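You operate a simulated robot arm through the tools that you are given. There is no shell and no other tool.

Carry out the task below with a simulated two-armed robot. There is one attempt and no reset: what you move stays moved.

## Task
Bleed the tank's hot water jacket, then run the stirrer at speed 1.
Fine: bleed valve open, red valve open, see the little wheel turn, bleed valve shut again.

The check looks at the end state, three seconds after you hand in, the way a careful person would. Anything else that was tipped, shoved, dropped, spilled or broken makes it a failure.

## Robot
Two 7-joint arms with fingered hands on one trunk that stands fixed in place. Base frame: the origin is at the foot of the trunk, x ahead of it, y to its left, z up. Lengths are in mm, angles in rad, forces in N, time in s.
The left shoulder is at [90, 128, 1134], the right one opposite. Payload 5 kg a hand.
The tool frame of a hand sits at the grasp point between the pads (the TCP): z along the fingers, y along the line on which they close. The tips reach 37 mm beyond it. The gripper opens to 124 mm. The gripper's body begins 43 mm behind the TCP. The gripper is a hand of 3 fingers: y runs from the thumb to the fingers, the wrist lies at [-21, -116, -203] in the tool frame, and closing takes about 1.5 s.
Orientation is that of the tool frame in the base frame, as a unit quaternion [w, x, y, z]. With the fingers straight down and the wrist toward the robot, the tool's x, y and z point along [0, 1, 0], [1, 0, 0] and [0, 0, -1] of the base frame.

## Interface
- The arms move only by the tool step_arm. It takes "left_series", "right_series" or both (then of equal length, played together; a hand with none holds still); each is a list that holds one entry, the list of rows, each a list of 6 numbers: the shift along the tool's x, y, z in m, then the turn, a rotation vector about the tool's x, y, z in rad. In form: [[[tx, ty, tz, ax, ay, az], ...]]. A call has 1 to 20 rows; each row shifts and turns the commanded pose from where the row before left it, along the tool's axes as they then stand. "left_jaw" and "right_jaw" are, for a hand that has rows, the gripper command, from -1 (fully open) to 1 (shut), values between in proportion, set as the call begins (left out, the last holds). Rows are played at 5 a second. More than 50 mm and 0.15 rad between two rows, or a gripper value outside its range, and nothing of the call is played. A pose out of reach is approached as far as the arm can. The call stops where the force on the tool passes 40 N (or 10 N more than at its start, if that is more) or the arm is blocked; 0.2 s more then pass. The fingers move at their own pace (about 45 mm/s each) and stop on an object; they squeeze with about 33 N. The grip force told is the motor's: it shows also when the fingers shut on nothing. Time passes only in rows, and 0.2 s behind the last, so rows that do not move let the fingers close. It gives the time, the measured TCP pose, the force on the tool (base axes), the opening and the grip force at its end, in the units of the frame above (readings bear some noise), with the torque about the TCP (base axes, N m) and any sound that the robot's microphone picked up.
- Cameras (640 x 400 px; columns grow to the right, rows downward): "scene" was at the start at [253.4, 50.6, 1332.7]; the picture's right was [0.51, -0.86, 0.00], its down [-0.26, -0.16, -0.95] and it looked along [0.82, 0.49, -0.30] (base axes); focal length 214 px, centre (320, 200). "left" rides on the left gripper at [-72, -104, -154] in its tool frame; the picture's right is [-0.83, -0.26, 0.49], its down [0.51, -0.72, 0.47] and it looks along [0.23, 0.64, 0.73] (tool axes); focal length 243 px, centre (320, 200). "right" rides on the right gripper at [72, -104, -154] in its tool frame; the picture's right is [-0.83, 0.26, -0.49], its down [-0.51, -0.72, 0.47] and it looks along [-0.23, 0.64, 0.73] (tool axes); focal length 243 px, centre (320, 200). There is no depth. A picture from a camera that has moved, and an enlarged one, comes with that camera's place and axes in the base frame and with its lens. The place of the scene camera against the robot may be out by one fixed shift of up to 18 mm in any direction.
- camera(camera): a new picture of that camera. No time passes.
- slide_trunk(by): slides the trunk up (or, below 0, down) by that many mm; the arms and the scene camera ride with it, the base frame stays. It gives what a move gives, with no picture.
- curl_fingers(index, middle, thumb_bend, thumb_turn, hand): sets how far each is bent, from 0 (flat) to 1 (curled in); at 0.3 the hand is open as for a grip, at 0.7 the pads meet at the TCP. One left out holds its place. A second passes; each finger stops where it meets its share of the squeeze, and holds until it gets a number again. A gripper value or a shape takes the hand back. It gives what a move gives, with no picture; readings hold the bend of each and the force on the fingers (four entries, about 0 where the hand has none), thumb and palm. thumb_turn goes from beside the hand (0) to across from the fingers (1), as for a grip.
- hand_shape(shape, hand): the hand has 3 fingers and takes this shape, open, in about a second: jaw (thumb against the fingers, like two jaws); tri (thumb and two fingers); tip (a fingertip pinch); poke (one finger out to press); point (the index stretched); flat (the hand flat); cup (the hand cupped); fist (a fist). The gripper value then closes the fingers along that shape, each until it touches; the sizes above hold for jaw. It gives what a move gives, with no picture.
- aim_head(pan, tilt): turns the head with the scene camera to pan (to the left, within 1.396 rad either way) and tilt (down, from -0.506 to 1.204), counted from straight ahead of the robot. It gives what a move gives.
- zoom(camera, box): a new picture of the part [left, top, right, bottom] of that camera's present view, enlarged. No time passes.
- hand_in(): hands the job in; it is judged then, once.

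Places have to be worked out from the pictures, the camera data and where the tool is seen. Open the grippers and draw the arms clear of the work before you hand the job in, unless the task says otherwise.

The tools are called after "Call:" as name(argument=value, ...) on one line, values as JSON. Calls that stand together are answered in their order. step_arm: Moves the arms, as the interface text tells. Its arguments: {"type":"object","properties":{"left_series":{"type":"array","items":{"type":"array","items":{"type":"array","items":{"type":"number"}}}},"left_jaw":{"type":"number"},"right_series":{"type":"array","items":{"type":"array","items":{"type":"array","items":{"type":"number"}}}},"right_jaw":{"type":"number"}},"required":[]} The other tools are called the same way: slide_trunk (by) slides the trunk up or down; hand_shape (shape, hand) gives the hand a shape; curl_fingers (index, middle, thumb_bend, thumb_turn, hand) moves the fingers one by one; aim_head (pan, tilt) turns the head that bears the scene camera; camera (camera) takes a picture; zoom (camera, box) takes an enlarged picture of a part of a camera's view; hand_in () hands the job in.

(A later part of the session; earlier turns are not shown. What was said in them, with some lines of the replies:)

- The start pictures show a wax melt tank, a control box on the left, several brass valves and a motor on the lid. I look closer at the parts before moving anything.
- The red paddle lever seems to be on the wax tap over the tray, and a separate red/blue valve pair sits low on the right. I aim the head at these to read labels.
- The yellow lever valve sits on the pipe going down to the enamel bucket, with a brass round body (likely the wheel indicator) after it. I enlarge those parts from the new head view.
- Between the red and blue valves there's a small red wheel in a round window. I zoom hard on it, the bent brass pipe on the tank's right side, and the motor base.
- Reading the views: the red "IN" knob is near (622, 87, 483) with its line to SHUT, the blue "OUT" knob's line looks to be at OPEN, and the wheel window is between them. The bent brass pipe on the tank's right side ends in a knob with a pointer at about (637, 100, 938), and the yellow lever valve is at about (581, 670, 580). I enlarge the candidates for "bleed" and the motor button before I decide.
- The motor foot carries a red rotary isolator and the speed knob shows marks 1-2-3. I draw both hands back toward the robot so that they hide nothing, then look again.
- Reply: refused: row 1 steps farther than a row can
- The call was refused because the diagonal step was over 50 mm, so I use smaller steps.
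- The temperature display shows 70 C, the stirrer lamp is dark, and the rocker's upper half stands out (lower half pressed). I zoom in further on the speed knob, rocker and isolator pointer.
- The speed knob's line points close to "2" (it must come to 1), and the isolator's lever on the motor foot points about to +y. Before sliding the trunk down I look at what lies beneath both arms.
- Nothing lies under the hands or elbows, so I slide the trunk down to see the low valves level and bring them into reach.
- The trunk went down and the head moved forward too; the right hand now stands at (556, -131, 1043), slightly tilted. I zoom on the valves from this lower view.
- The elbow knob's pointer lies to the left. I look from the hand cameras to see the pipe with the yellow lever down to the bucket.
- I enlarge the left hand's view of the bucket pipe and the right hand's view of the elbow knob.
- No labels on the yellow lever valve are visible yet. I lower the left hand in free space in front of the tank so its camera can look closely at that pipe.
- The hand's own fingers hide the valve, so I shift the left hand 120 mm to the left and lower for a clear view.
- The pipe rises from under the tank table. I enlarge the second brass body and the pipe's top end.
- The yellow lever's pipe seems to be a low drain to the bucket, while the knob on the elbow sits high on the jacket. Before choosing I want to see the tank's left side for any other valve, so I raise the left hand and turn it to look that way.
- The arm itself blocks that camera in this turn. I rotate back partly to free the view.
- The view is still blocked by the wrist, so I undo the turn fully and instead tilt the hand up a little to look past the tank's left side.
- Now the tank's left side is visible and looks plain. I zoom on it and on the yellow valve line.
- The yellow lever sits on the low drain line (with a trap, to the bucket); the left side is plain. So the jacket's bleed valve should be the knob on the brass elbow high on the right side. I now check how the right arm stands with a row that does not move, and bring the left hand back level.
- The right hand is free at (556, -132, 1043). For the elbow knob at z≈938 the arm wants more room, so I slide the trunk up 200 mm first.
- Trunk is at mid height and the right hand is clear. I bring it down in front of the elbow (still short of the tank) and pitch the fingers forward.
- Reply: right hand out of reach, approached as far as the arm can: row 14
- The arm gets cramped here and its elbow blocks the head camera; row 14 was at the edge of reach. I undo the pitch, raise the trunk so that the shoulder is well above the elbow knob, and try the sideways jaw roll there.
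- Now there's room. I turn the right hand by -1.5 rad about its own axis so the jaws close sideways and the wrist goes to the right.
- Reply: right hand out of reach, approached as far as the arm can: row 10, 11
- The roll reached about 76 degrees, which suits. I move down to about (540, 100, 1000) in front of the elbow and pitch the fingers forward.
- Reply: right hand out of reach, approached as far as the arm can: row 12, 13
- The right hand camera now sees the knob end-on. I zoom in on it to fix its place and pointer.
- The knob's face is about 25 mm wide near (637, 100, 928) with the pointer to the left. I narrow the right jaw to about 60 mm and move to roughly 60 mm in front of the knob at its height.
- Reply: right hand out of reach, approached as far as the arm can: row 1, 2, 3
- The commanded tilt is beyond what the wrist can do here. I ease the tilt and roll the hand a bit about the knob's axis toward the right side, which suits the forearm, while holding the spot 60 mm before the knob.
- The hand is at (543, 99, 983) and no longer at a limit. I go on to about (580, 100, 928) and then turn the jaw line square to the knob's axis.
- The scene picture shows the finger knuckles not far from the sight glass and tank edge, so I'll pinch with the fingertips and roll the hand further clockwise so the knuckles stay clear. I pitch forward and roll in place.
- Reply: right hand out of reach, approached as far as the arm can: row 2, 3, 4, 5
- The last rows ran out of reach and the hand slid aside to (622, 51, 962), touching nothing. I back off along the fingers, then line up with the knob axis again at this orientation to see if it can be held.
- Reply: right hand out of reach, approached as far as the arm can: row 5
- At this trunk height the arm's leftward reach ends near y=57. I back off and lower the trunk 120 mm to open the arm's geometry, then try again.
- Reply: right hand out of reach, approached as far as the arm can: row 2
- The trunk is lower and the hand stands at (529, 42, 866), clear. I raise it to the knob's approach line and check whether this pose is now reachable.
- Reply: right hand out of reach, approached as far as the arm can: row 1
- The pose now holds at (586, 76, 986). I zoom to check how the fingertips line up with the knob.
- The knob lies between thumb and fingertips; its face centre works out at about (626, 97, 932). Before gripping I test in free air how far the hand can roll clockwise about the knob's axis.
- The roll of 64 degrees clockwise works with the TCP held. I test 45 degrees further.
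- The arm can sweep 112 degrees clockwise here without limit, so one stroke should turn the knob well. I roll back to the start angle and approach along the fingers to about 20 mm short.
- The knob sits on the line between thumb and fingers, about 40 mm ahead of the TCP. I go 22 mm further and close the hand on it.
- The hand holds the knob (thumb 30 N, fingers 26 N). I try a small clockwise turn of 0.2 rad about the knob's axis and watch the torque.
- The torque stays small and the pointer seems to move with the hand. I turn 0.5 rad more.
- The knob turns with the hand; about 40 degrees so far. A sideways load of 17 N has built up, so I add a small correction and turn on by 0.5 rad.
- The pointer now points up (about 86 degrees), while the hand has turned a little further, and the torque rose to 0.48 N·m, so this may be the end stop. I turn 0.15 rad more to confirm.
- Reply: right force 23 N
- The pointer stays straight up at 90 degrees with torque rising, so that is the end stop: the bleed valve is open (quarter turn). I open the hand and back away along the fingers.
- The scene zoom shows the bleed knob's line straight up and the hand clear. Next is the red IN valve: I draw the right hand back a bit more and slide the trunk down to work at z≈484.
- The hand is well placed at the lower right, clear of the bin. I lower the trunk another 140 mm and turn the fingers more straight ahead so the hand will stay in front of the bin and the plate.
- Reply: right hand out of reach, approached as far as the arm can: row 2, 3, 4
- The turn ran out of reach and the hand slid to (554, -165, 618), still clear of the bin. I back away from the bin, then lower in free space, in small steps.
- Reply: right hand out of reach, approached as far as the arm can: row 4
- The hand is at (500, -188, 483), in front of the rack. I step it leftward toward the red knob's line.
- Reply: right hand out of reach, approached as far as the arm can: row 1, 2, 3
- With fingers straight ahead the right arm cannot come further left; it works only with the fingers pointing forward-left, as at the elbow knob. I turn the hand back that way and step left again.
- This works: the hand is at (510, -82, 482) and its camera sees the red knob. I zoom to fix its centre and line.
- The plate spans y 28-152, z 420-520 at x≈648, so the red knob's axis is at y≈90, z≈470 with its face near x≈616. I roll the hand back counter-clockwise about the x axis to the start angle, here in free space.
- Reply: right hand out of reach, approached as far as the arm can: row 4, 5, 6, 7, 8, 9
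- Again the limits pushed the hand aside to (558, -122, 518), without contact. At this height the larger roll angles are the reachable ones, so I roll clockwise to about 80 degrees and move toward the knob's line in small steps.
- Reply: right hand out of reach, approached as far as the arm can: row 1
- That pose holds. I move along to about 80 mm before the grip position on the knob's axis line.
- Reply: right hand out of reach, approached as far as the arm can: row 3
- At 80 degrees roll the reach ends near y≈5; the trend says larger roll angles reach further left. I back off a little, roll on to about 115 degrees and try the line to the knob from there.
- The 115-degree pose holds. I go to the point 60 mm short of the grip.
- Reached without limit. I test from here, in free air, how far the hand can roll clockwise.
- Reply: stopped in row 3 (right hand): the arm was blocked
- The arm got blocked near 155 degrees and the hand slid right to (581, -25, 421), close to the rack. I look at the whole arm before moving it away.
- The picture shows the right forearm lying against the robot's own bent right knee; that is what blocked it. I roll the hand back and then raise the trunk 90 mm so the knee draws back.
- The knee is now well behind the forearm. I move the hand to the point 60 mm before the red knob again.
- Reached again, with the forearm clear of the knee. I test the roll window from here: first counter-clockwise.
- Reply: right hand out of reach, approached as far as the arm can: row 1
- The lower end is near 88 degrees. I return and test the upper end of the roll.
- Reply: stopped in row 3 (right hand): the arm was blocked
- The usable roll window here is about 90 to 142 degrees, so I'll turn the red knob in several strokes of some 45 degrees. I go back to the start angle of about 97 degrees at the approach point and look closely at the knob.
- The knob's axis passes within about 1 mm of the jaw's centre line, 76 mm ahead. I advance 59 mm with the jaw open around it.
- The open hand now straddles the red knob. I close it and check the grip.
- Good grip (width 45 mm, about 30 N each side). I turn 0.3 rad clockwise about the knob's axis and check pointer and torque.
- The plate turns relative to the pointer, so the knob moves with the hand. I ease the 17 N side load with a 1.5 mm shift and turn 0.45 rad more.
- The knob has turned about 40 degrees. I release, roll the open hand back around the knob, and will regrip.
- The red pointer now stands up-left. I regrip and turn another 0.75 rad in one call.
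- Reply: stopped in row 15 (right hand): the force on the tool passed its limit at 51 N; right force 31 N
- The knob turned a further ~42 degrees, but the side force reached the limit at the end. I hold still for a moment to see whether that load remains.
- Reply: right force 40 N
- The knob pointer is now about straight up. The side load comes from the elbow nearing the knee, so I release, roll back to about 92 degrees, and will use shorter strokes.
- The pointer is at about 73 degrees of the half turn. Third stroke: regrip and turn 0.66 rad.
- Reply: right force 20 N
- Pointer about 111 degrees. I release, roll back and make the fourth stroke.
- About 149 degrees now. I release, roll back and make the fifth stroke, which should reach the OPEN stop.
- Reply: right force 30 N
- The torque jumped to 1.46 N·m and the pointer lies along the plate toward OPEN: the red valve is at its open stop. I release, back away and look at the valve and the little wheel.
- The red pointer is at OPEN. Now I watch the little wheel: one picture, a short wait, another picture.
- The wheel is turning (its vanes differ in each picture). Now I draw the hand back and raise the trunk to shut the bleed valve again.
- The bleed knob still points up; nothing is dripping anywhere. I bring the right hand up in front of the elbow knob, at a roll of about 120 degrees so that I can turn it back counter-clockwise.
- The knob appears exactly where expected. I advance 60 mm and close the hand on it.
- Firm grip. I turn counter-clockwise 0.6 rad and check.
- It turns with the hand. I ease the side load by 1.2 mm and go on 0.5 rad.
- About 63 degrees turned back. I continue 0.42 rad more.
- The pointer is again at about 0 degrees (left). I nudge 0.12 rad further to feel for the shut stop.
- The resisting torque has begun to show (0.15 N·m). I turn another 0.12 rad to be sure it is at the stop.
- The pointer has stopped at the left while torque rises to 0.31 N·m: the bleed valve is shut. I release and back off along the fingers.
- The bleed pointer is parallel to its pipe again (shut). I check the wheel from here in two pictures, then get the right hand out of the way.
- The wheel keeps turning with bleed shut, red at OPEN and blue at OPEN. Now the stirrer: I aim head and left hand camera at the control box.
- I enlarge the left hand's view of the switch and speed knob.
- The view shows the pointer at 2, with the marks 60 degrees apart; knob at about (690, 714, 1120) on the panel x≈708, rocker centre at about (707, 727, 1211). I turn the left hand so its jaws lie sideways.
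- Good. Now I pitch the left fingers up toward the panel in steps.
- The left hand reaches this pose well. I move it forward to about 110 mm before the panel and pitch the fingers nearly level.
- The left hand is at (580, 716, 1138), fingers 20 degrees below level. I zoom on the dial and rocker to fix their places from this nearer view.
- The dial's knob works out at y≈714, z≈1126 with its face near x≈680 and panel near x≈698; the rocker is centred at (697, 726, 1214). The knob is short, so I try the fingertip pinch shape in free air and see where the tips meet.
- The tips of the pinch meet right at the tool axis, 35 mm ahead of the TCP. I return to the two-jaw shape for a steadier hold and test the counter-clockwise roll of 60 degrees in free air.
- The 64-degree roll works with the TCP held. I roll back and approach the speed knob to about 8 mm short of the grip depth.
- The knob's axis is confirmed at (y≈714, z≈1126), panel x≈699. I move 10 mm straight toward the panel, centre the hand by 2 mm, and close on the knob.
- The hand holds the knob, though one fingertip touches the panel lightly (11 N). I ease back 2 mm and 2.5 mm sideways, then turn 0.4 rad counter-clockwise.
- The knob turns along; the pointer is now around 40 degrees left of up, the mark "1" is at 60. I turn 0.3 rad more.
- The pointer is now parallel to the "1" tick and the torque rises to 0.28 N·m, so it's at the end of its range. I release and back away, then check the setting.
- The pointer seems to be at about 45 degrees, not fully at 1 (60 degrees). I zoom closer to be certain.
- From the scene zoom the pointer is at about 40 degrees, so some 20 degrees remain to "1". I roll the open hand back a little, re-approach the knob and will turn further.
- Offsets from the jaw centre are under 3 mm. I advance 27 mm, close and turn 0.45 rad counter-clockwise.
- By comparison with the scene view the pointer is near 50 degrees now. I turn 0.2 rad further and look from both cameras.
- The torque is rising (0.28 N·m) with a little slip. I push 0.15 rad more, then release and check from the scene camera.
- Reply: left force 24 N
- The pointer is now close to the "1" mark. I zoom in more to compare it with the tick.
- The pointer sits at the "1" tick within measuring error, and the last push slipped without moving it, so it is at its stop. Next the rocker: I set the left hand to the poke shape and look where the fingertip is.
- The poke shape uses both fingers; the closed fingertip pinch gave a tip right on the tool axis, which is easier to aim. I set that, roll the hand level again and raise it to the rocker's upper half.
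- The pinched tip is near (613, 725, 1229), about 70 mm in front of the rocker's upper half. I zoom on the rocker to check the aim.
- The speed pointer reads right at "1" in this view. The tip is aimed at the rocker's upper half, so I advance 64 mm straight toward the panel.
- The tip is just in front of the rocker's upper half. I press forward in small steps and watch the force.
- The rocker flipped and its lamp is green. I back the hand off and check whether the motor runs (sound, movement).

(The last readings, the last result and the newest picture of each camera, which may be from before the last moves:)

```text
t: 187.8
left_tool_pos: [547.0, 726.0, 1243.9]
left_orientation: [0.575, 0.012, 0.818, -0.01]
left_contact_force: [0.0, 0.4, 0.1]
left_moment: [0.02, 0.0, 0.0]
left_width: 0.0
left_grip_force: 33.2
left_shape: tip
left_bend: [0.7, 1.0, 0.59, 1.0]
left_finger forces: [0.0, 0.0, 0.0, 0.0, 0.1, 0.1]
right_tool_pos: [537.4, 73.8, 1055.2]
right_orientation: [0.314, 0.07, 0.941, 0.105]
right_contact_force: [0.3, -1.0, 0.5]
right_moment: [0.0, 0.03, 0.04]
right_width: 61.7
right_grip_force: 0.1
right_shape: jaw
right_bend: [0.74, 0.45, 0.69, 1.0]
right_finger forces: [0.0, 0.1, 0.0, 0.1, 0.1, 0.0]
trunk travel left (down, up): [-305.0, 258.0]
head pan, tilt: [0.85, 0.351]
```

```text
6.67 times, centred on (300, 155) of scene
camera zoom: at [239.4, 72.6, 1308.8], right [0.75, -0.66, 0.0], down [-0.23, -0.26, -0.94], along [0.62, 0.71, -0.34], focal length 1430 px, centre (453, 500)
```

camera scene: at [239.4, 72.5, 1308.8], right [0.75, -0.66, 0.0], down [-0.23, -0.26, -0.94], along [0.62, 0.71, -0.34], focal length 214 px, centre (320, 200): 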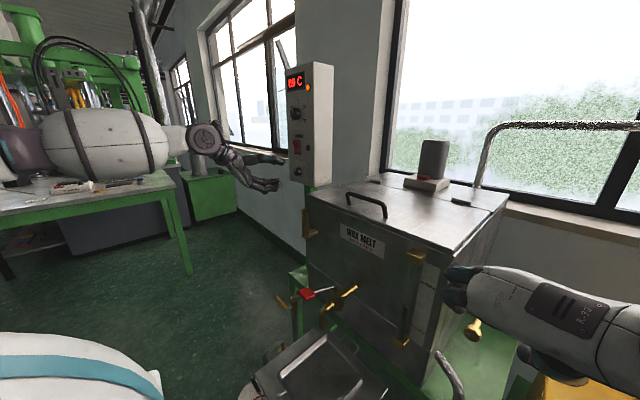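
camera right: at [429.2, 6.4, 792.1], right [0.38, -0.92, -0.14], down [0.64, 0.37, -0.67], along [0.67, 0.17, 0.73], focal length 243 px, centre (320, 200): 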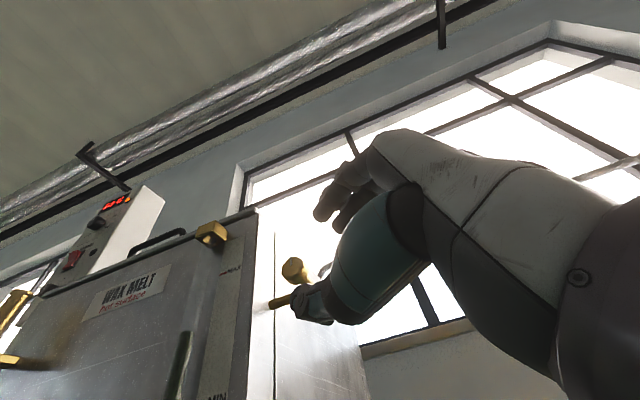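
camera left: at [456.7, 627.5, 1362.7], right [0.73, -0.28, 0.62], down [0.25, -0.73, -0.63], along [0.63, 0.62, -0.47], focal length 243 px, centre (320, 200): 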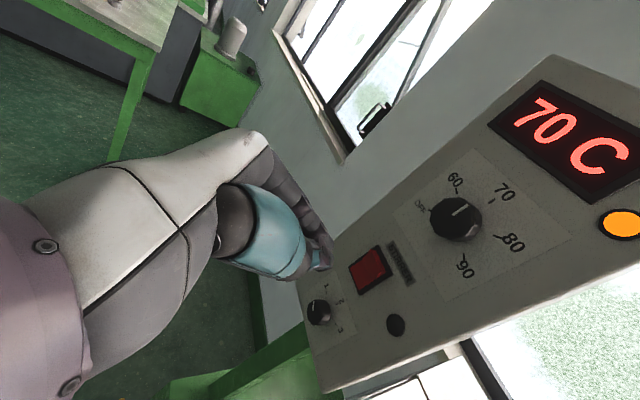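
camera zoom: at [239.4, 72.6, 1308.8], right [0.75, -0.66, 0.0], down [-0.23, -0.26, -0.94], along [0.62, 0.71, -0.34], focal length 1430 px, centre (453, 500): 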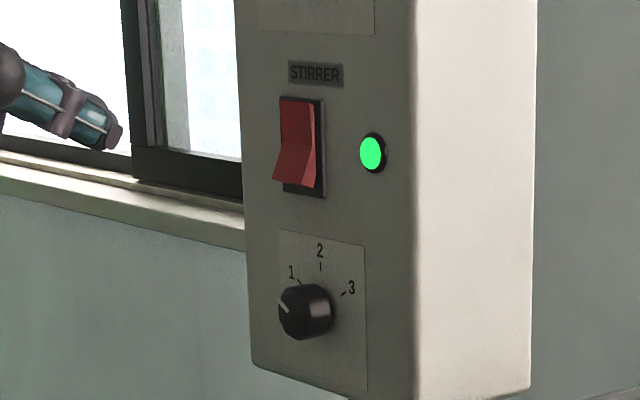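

The grey bar on the red disc at the motor foot has moved, so the disc turns with the shaft. I take two close pictures with a pause to confirm the stirrer is running.

Call:
zoom(camera="scene", box=[418, 168, 442, 188])

Call:
step_arm(left_series=[[[0, 0, 0, 0, 0, 0]]])

Call:
zoom(camera="scene", box=[418, 168, 442, 188])

Call:
step_arm(left_series=[[[0, 0, 0, 0, 0, 0]]])

Call:
zoom(camera="scene", box=[418, 168, 442, 188])

```text
16.00 times, centred on (430, 178) of scene
camera zoom: at [239.4, 72.6, 1308.8], right [0.75, -0.66, 0.0], down [-0.23, -0.26, -0.94], along [0.62, 0.71, -0.34], focal length 3432 px, centre (-1440, 552)
```

zoom: 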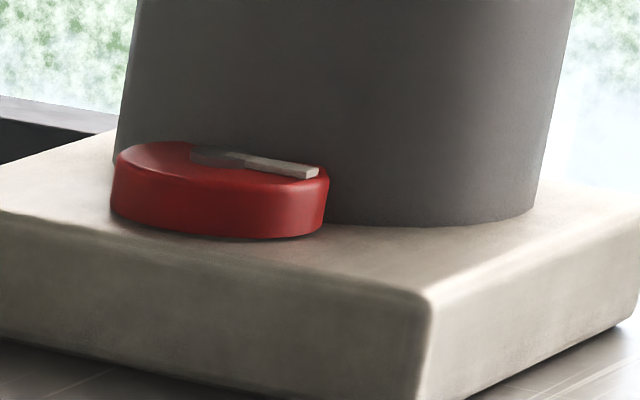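

```text
t: 188.2
left_tool_pos: [546.9, 726.6, 1243.3]
left_orientation: [0.576, 0.011, 0.817, -0.011]
left_contact_force: [0.3, 0.0, 0.1]
left_moment: [0.01, -0.03, 0.0]
left_width: 0.0
left_grip_force: 32.9
left_shape: tip
left_bend: [0.7, 1.0, 0.59, 1.0]
left_finger forces: [0.0, 0.0, 0.0, 0.0, 0.0, 0.0]
right_tool_pos: [537.4, 73.7, 1055.6]
right_orientation: [0.314, 0.07, 0.941, 0.105]
right_contact_force: [-0.6, 0.7, -0.1]
right_moment: [-0.04, 0.0, 0.01]
right_width: 61.5
right_grip_force: 0.0
right_shape: jaw
right_bend: [0.74, 0.45, 0.69, 1.0]
right_finger forces: [0.0, 0.1, 0.0, 0.0, 0.0, 0.1]
trunk travel left (down, up): [-305.0, 258.0]
head pan, tilt: [0.85, 0.351]
```

```text
16.00 times, centred on (430, 178) of scene
camera zoom: at [239.3, 72.7, 1308.8], right [0.75, -0.66, 0.0], down [-0.23, -0.26, -0.94], along [0.62, 0.71, -0.34], focal length 3432 px, centre (-1440, 552)
```

zoom: 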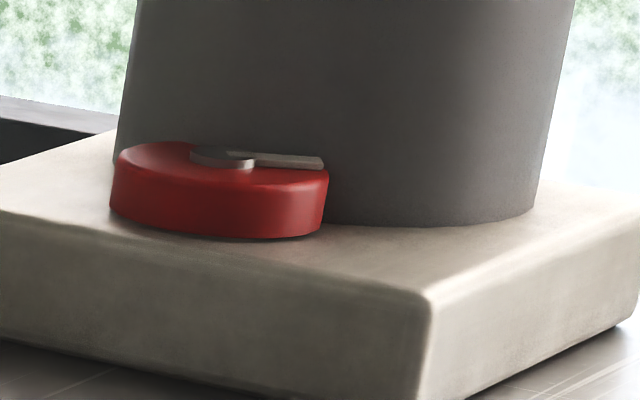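

```text
t: 188.6
left_tool_pos: [548.8, 726.3, 1243.6]
left_orientation: [0.575, 0.011, 0.818, -0.011]
left_contact_force: [-0.1, 0.6, 0.3]
left_moment: [0.02, -0.01, -0.01]
left_width: 0.0
left_grip_force: 33.1
left_shape: tip
left_bend: [0.7, 1.0, 0.59, 1.0]
left_finger forces: [0.0, 0.0, 0.0, 0.1, 0.1, 0.1]
right_tool_pos: [537.3, 74.1, 1054.0]
right_orientation: [0.313, 0.07, 0.941, 0.106]
right_contact_force: [0.0, -0.2, -0.4]
right_moment: [-0.02, -0.03, 0.02]
right_width: 61.6
right_grip_force: 0.1
right_shape: jaw
right_bend: [0.74, 0.45, 0.69, 1.0]
right_finger forces: [0.1, 0.1, 0.1, 0.0, 0.0, 0.0]
trunk travel left (down, up): [-305.0, 258.0]
head pan, tilt: [0.85, 0.351]
```

```text
16.00 times, centred on (430, 178) of scene
camera zoom: at [239.5, 72.8, 1308.8], right [0.75, -0.66, 0.0], down [-0.23, -0.26, -0.94], along [0.62, 0.71, -0.34], focal length 3432 px, centre (-1440, 552)
```

zoom: 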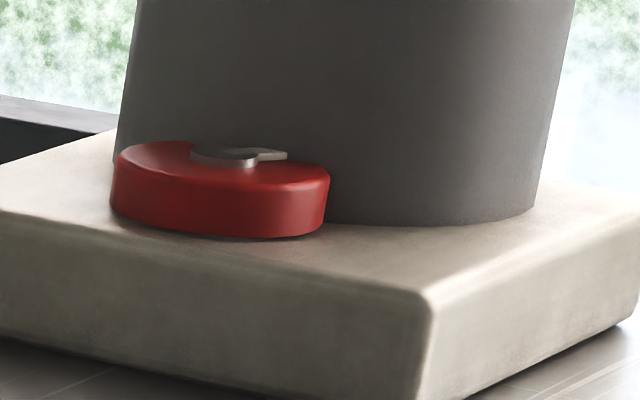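

The bar on the disc keeps turning slowly: the stirrer runs. Now I open and draw back both hands, then check every setting once more.

Call:
step_arm(left_series=[[[0.0127, -0.0087, -0.035, 0, 0, 0], [0.0127, -0.0087, -0.035, 0, 0, 0], [0.0127, -0.0087, -0.035, 0, 0, 0], [0.0127, -0.0087, -0.035, 0, 0, 0], [0, 0, 0, 0, 0, 0], [0, 0, 0, 0, 0, 0]]], right_series=[[[0, 0, -0.02, 0, 0, 0], [0, -0.03, 0, 0, 0, 0], [0, -0.03, 0, 0, 0, 0], [0, -0.03, 0, 0, 0, 0], [0, -0.03, 0, 0, 0, 0], [0, 0, 0, 0, 0, 0]]], left_jaw=-1, right_jaw=-1)

Call:
camera(camera="scene")

Call:
camera(camera="left")

```text
t: 190.0
left_tool_pos: [394.7, 699.0, 1242.4]
left_orientation: [0.575, 0.012, 0.818, -0.012]
left_contact_force: [-0.4, -0.2, 0.4]
left_moment: [0.03, 0.03, -0.04]
left_width: 123.5
left_grip_force: 0.0
left_shape: tip
left_bend: [0.3, 0.98, 0.3, 0.98]
left_finger forces: [0.0, 0.1, 0.0, 0.0, 0.0, 0.0]
right_tool_pos: [551.1, -36.2, 1050.6]
right_orientation: [0.312, 0.07, 0.942, 0.105]
right_contact_force: [0.3, -0.5, 0.7]
right_moment: [0.02, -0.01, 0.0]
right_width: 124.0
right_grip_force: 0.0
right_shape: jaw
right_bend: [0.3, 0.3, 0.3, 0.97]
right_finger forces: [0.1, 0.0, 0.1, 0.0, 0.0, 0.0]
right hand out of reach, approached as far as the arm can: row 2, 3, 4, 5
trunk travel left (down, up): [-305.0, 258.0]
head pan, tilt: [0.85, 0.351]
```

```text
taken
camera scene: at [239.0, 73.1, 1308.8], right [0.75, -0.66, 0.0], down [-0.23, -0.26, -0.94], along [0.62, 0.71, -0.34], focal length 214 px, centre (320, 200)
```

scene: 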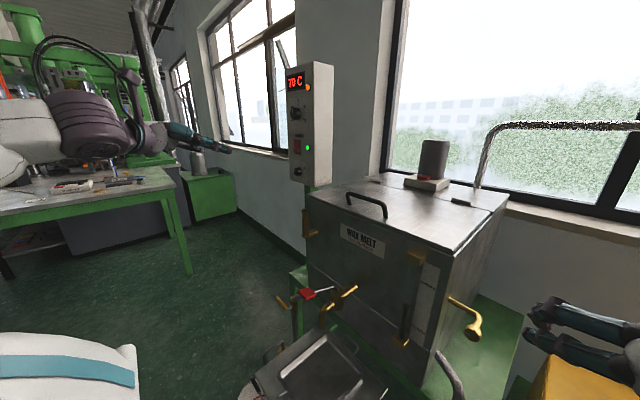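

```text
taken
camera left: at [271.9, 599.5, 1362.4], right [0.73, -0.28, 0.62], down [0.25, -0.73, -0.63], along [0.63, 0.62, -0.47], focal length 243 px, centre (320, 200)
```

left: 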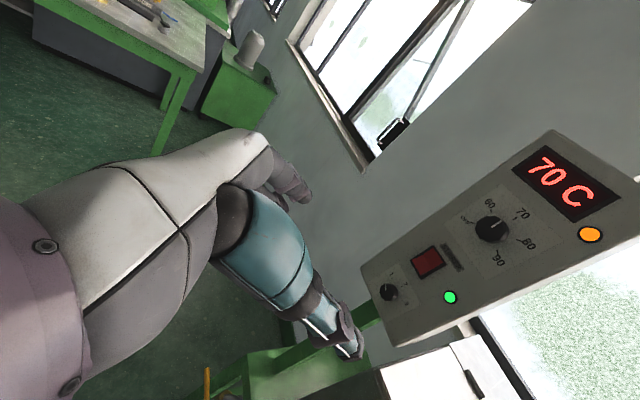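

Both hands are back. I zoom on the dial, the bleed knob, the motor and the low valves to check the end state.

Call:
zoom(camera="left", box=[365, 265, 425, 325])

Call:
zoom(camera="scene", box=[285, 130, 325, 185])

Call:
zoom(camera="scene", box=[440, 285, 500, 350])

Call:
aim_head(pan=0.3, tilt=0.75)

Call:
camera(camera="scene")

```text
6.67 times, centred on (395, 295) of left
camera zoom: at [271.9, 599.5, 1362.4], right [0.73, -0.28, 0.62], down [0.25, -0.73, -0.63], along [0.63, 0.62, -0.47], focal length 1618 px, centre (-180, -433)
```

zoom: 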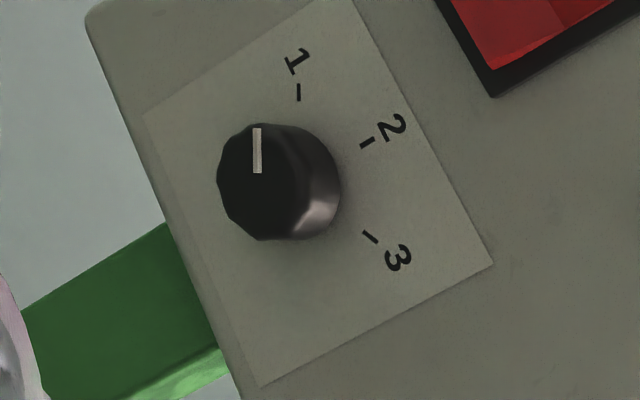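

```text
7.27 times, centred on (305, 158) of scene
camera zoom: at [239.0, 73.1, 1308.8], right [0.75, -0.66, 0.0], down [-0.23, -0.26, -0.94], along [0.62, 0.71, -0.34], focal length 1560 px, centre (429, 509)
```

zoom: 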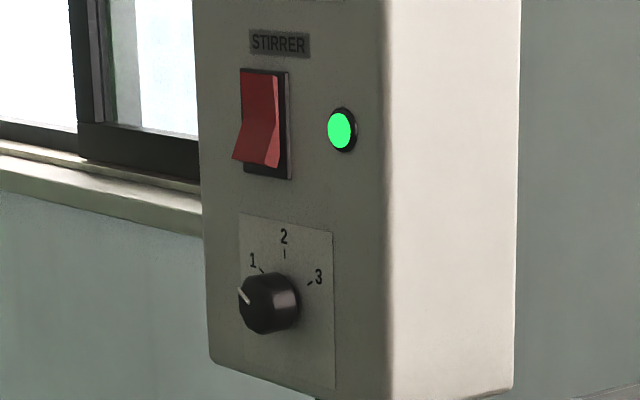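

```text
6.15 times, centred on (470, 318) of scene
camera zoom: at [239.0, 73.1, 1308.8], right [0.75, -0.66, 0.0], down [-0.23, -0.26, -0.94], along [0.62, 0.71, -0.34], focal length 1320 px, centre (-603, -523)
```

zoom: 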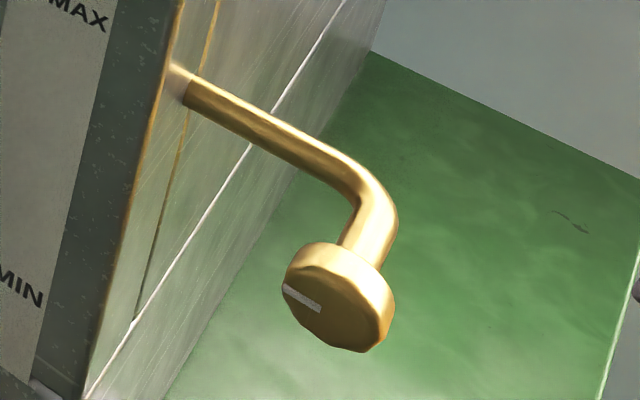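

```text
t: 190.9
left_tool_pos: [394.8, 698.1, 1242.3]
left_orientation: [0.575, 0.011, 0.818, -0.011]
left_contact_force: [0.2, 0.4, 0.6]
left_moment: [-0.01, 0.0, -0.01]
left_width: 123.6
left_grip_force: 0.1
left_shape: tip
left_bend: [0.3, 0.98, 0.3, 0.98]
left_finger forces: [0.1, 0.0, 0.0, 0.0, 0.1, 0.0]
right_tool_pos: [551.6, -36.4, 1051.2]
right_orientation: [0.312, 0.07, 0.942, 0.105]
right_contact_force: [0.3, -0.5, 0.2]
right_moment: [0.02, 0.01, -0.01]
right_width: 123.6
right_grip_force: 0.1
right_shape: jaw
right_bend: [0.3, 0.3, 0.3, 0.97]
right_finger forces: [0.1, 0.0, 0.0, 0.1, 0.0, 0.0]
trunk travel left (down, up): [-305.0, 258.0]
head pan, tilt: [0.3, 0.75]
```

```text
taken
camera scene: at [257.1, 27.5, 1273.2], right [0.3, -0.95, 0.0], down [-0.65, -0.2, -0.73], along [0.7, 0.22, -0.68], focal length 214 px, centre (320, 200)
```

scene: 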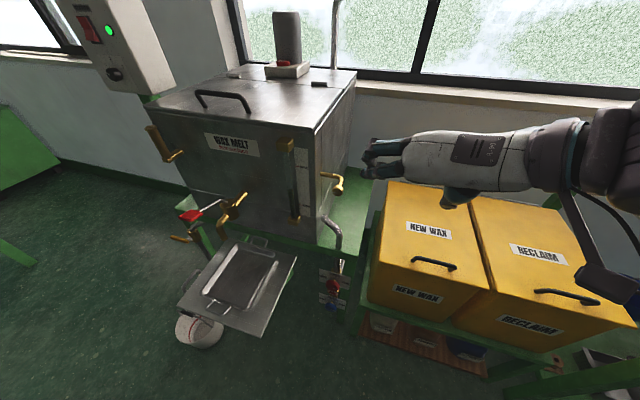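

The pointer is parallel with the "1" tick, the lamp is green and the bleed line points left (shut). I draw the right hand further back and look once more at the valves and wheel.

Call:
step_arm(right_series=[[[0, -0.02, -0.03, 0, 0, 0], [0, -0.02, -0.03, 0, 0, 0], [0, -0.02, -0.03, 0, 0, 0], [0, 0, 0, 0, 0, 0]]], left_series=[[[0.01, 0, -0.03, 0, 0, 0], [0.01, 0, -0.03, 0, 0, 0], [0, 0, 0, 0, 0, 0], [0, 0, 0, 0, 0, 0]]])

Call:
zoom(camera="scene", box=[310, 255, 360, 315])

Call:
zoom(camera="scene", box=[270, 10, 310, 80])

Call:
zoom(camera="scene", box=[140, 120, 300, 350])

```text
t: 191.9
left_tool_pos: [335.6, 698.2, 1244.0]
left_orientation: [0.576, 0.012, 0.817, -0.01]
left_contact_force: [0.4, -0.4, 0.2]
left_moment: [0.02, 0.0, 0.03]
left_width: 123.6
left_grip_force: 0.1
left_shape: tip
left_bend: [0.3, 0.98, 0.3, 0.98]
left_finger forces: [0.0, 0.0, 0.0, 0.0, 0.0, 0.0]
right_tool_pos: [543.8, -60.3, 1089.4]
right_orientation: [0.314, 0.071, 0.941, 0.106]
right_contact_force: [0.2, -0.6, 0.3]
right_moment: [0.02, -0.03, 0.01]
right_width: 123.7
right_grip_force: 0.0
right_shape: jaw
right_bend: [0.3, 0.3, 0.3, 0.98]
right_finger forces: [0.0, 0.0, 0.0, 0.0, 0.0, 0.0]
right hand out of reach, approached as far as the arm can: row 1, 2, 3
trunk travel left (down, up): [-305.0, 258.0]
head pan, tilt: [0.3, 0.75]
```

```text
6.67 times, centred on (335, 285) of scene
camera zoom: at [257.1, 26.2, 1273.1], right [0.3, -0.96, 0.0], down [-0.65, -0.2, -0.73], along [0.7, 0.22, -0.68], focal length 1430 px, centre (220, -367)
```

zoom: 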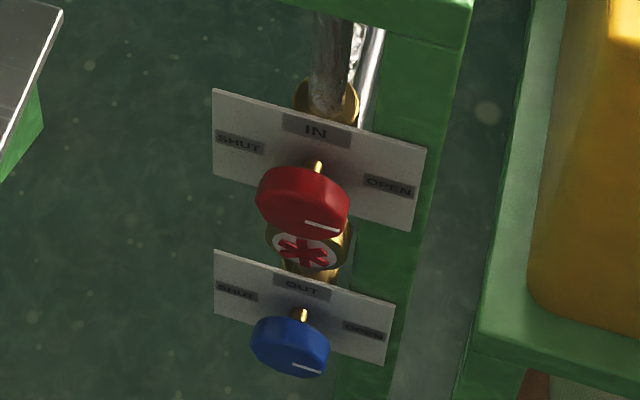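

```text
5.71 times, centred on (290, 45) of scene
camera zoom: at [257.1, 26.2, 1273.1], right [0.3, -0.96, 0.0], down [-0.65, -0.2, -0.73], along [0.7, 0.22, -0.68], focal length 1226 px, centre (491, 1086)
```

zoom: 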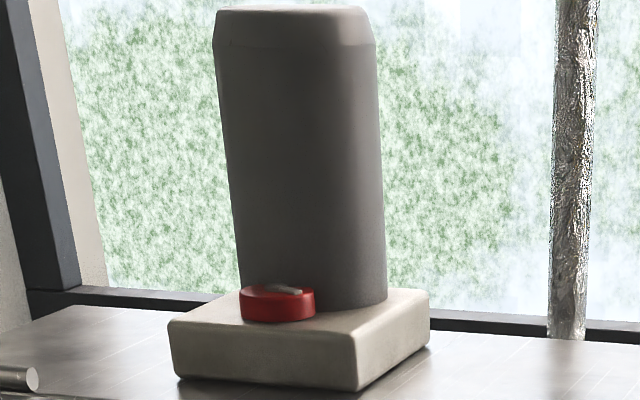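

```text
1.74 times, centred on (220, 235) of scene
camera zoom: at [257.1, 26.2, 1273.1], right [0.3, -0.96, 0.0], down [-0.65, -0.2, -0.73], along [0.7, 0.22, -0.68], focal length 373 px, centre (494, 139)
```

zoom: 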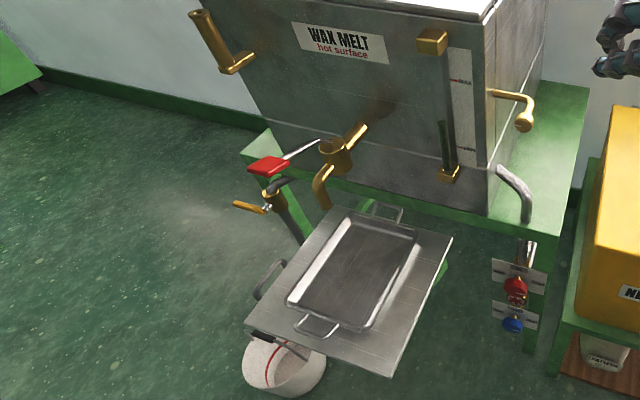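

All settings hold: red and blue at OPEN, bleed shut, drain and wax tap untouched, stirrer turning. I tuck the right hand back a little more before handing in.

Call:
step_arm(right_series=[[[0, 0, 0, 0, 0.14, 0], [0, 0, 0, 0, 0.14, 0], [0, 0, 0, 0, 0.14, 0], [0.03, -0.02, -0.02, 0, 0, 0], [0.03, -0.02, -0.02, 0, 0, 0], [0.03, -0.02, -0.02, 0, 0, 0], [0.03, -0.02, 0, 0, 0, 0], [0, 0, 0, 0, 0, 0]]])

Call:
camera(camera="scene")

Call:
zoom(camera="scene", box=[320, 160, 360, 210])

Call:
zoom(camera="scene", box=[322, 280, 348, 300])

```text
t: 193.7
left_tool_pos: [334.5, 700.1, 1243.5]
left_orientation: [0.576, 0.012, 0.817, -0.012]
left_contact_force: [0.1, -0.7, -0.7]
left_moment: [0.0, 0.0, 0.04]
left_width: 123.8
left_grip_force: 0.2
left_shape: tip
left_bend: [0.3, 0.98, 0.3, 0.98]
left_finger forces: [0.1, 0.0, 0.0, 0.0, 0.0, 0.1]
right_tool_pos: [487.5, -10.6, 1076.2]
right_orientation: [0.182, 0.061, 0.975, 0.113]
right_contact_force: [-1.4, -0.2, 0.1]
right_moment: [-0.01, -0.04, -0.01]
right_width: 124.0
right_grip_force: 0.0
right_shape: jaw
right_bend: [0.3, 0.3, 0.3, 0.98]
right_finger forces: [0.0, 0.0, 0.1, 0.0, 0.1, 0.0]
right hand out of reach, approached as far as the arm can: row 1, 2, 3, 4, 5, 6, 7
trunk travel left (down, up): [-305.0, 258.0]
head pan, tilt: [0.3, 0.75]
```

```text
taken
camera scene: at [257.2, 27.6, 1273.1], right [0.3, -0.96, 0.0], down [-0.65, -0.2, -0.73], along [0.7, 0.22, -0.68], focal length 214 px, centre (320, 200)
```

scene: 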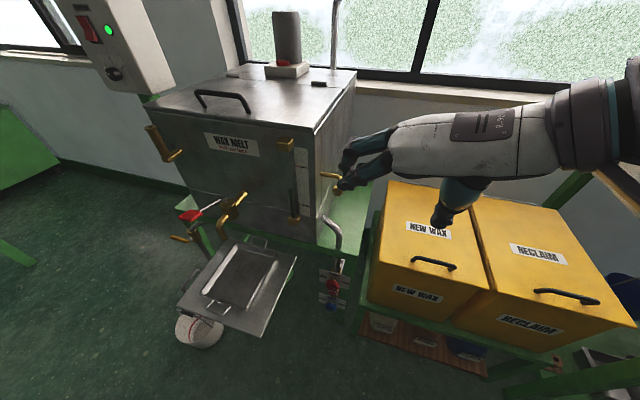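

```text
8.00 times, centred on (340, 185) of scene
camera zoom: at [257.2, 27.6, 1273.1], right [0.3, -0.96, 0.0], down [-0.65, -0.2, -0.73], along [0.7, 0.22, -0.68], focal length 1716 px, centre (160, 320)
```

zoom: 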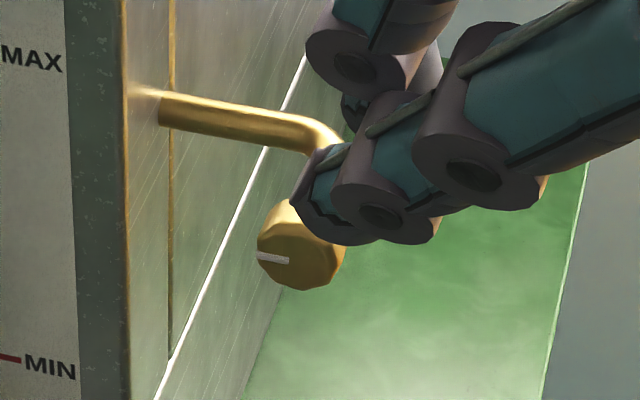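

```text
16.00 times, centred on (335, 290) of scene
camera zoom: at [257.2, 27.6, 1273.1], right [0.3, -0.96, 0.0], down [-0.65, -0.2, -0.73], along [0.7, 0.22, -0.68], focal length 3432 px, centre (80, -1240)
```

zoom: 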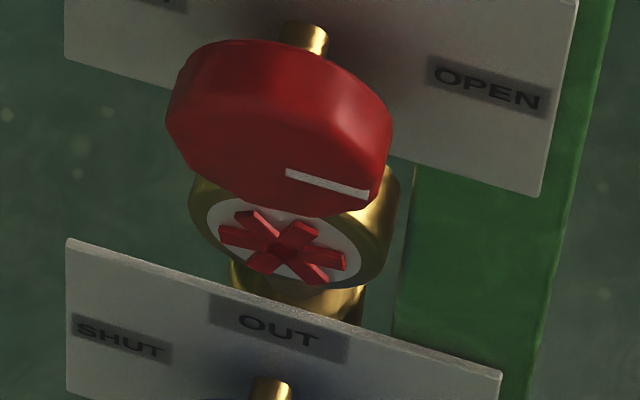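

The arm is at its joint limit in this turned pose, so I unwind the wrist turn first, then draw the hand back and to the right.

Call:
step_arm(right_series=[[[0, 0, 0, 0, 0, 0.14], [0, 0, 0, 0, 0, 0.14], [0, 0, 0, 0, 0, 0.14], [0, 0, 0, 0, 0, 0.14], [0, 0, 0, 0, 0, 0.14], [0, 0, 0, 0, 0, 0.14], [0, 0, 0, 0, 0, 0.14], [0, 0, 0, 0, 0, 0.14], [0, 0, 0, 0, 0, 0]]])

Call:
camera(camera="scene")

```text
t: 195.7
left_tool_pos: [335.1, 699.8, 1244.8]
left_orientation: [0.575, 0.012, 0.818, -0.01]
left_contact_force: [0.0, -0.4, 0.4]
left_moment: [0.03, -0.01, 0.02]
left_width: 123.5
left_grip_force: 0.0
left_shape: tip
left_bend: [0.3, 0.98, 0.3, 0.98]
left_finger forces: [0.1, 0.1, 0.0, 0.0, 0.0, 0.1]
right_tool_pos: [569.8, 7.2, 1106.0]
right_orientation: [0.094, 0.571, 0.792, 0.193]
right_contact_force: [0.0, 0.3, 0.1]
right_moment: [0.03, -0.01, -0.01]
right_width: 123.9
right_grip_force: 0.1
right_shape: jaw
right_bend: [0.3, 0.3, 0.3, 0.98]
right_finger forces: [0.1, 0.1, 0.0, 0.1, 0.1, 0.1]
right hand out of reach, approached as far as the arm can: row 1, 2, 3, 4, 5, 6, 7, 8
trunk travel left (down, up): [-305.0, 258.0]
head pan, tilt: [0.3, 0.75]
```

```text
taken
camera scene: at [257.1, 26.8, 1273.2], right [0.3, -0.96, 0.0], down [-0.65, -0.2, -0.73], along [0.7, 0.22, -0.68], focal length 214 px, centre (320, 200)
```

scene: 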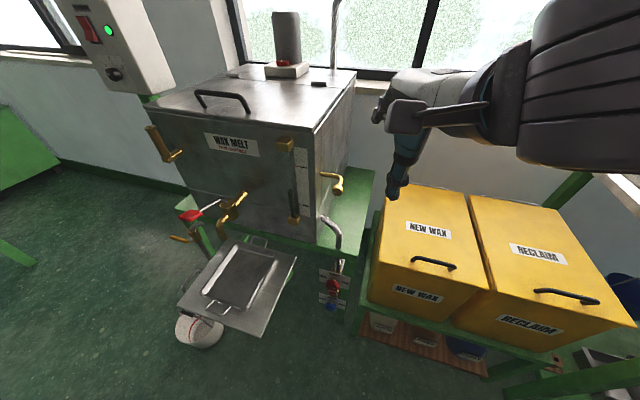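

The hand moved in free space to (570, 7, 1106). I now draw it back and up, away from tank and bins.

Call:
step_arm(right_series=[[[-0.0151, -0.0197, -0.0321, 0, 0, 0], [-0.0151, -0.0197, -0.0321, 0, 0, 0], [-0.0151, -0.0197, -0.0321, 0, 0, 0], [-0.0151, -0.0197, -0.0321, 0, 0, 0], [-0.0151, -0.0197, -0.0321, 0, 0, 0], [0, 0, 0, 0, 0, 0]]])

Call:
camera(camera="scene")

Call:
zoom(camera="scene", box=[300, 160, 360, 320])

```text
t: 197.1
left_tool_pos: [334.8, 701.0, 1242.8]
left_orientation: [0.575, 0.012, 0.818, -0.011]
left_contact_force: [-0.7, -0.1, -0.8]
left_moment: [-0.01, -0.03, -0.02]
left_width: 123.8
left_grip_force: 0.0
left_shape: tip
left_bend: [0.3, 0.98, 0.3, 0.98]
left_finger forces: [0.0, 0.0, 0.1, 0.1, 0.0, 0.1]
right_tool_pos: [500.9, -109.2, 1240.8]
right_orientation: [0.094, 0.57, 0.794, 0.192]
right_contact_force: [-0.8, -0.7, 0.2]
right_moment: [0.0, -0.03, -0.01]
right_width: 124.0
right_grip_force: 0.1
right_shape: jaw
right_bend: [0.3, 0.3, 0.3, 0.97]
right_finger forces: [0.0, 0.0, 0.0, 0.0, 0.1, 0.0]
right hand out of reach, approached as far as the arm can: row 1, 2, 3, 4, 5
trunk travel left (down, up): [-305.0, 258.0]
head pan, tilt: [0.3, 0.75]
```

```text
taken
camera scene: at [256.6, 28.3, 1273.3], right [0.3, -0.96, 0.0], down [-0.65, -0.2, -0.73], along [0.7, 0.22, -0.68], focal length 214 px, centre (320, 200)
```

scene: 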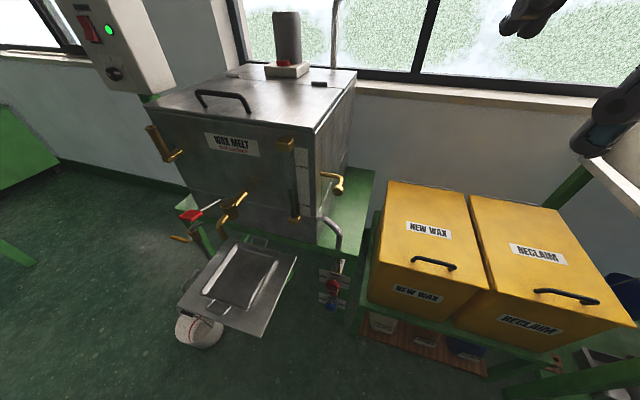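

```text
2.50 times, centred on (330, 240) of scene
camera zoom: at [256.6, 28.3, 1273.3], right [0.3, -0.96, 0.0], down [-0.65, -0.2, -0.73], along [0.7, 0.22, -0.68], focal length 536 px, centre (295, 100)
```

zoom: 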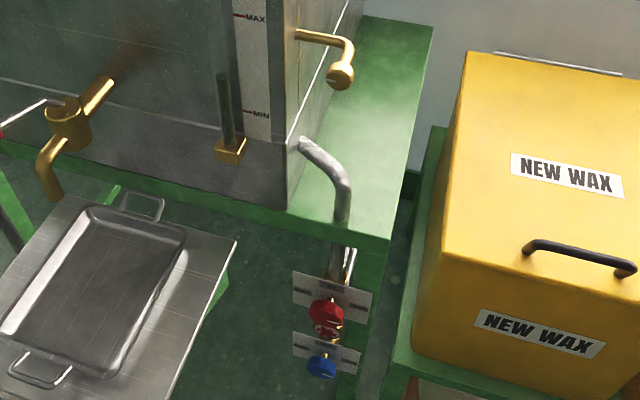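

Both hands are open and clear, the work area looks untouched, and all settings are as wanted: bleed shut, red open, wheel turning, stirrer on at 1. I hand in the job.

Call:
hand_in()

```text
The job is handed in.
```

I bled the jacket and left the stirrer running at speed 1. No valve is labelled "bleed", so which one that is remains my judgement.

- **Bleed valve:** I took the unlabelled brass knob on the elbow pipe, high on the tank's right side, to be the bleed valve, because air is bled from the top. The yellow-lever valve runs from under the tank to the bucket, so I treated it as a drain and left it alone. The bleed knob was fully open while the red valve was opened, then turned back to its shut stop.
- **Red valve:** it is at its OPEN stop and stays there. Blue (OUT) was already open and I did not touch it.
- **Little wheel:** it was turning with both valves open and kept turning after I shut the bleed valve. Since blue is open too, the wheel alone does not prove I chose the right valve.
- **Stirrer:** the speed knob went from 2 to 1, the switch is on, its lamp is green, and the bar on the red disc at the motor foot is turning slowly.

While lining up, my right hand appears to have brushed the bleed knob and turned it about 30 degrees, before I opened it on purpose. One left fingertip also pressed lightly on the control panel. The final views showed nothing tipped, spilled or out of place, and both hands are open and clear.
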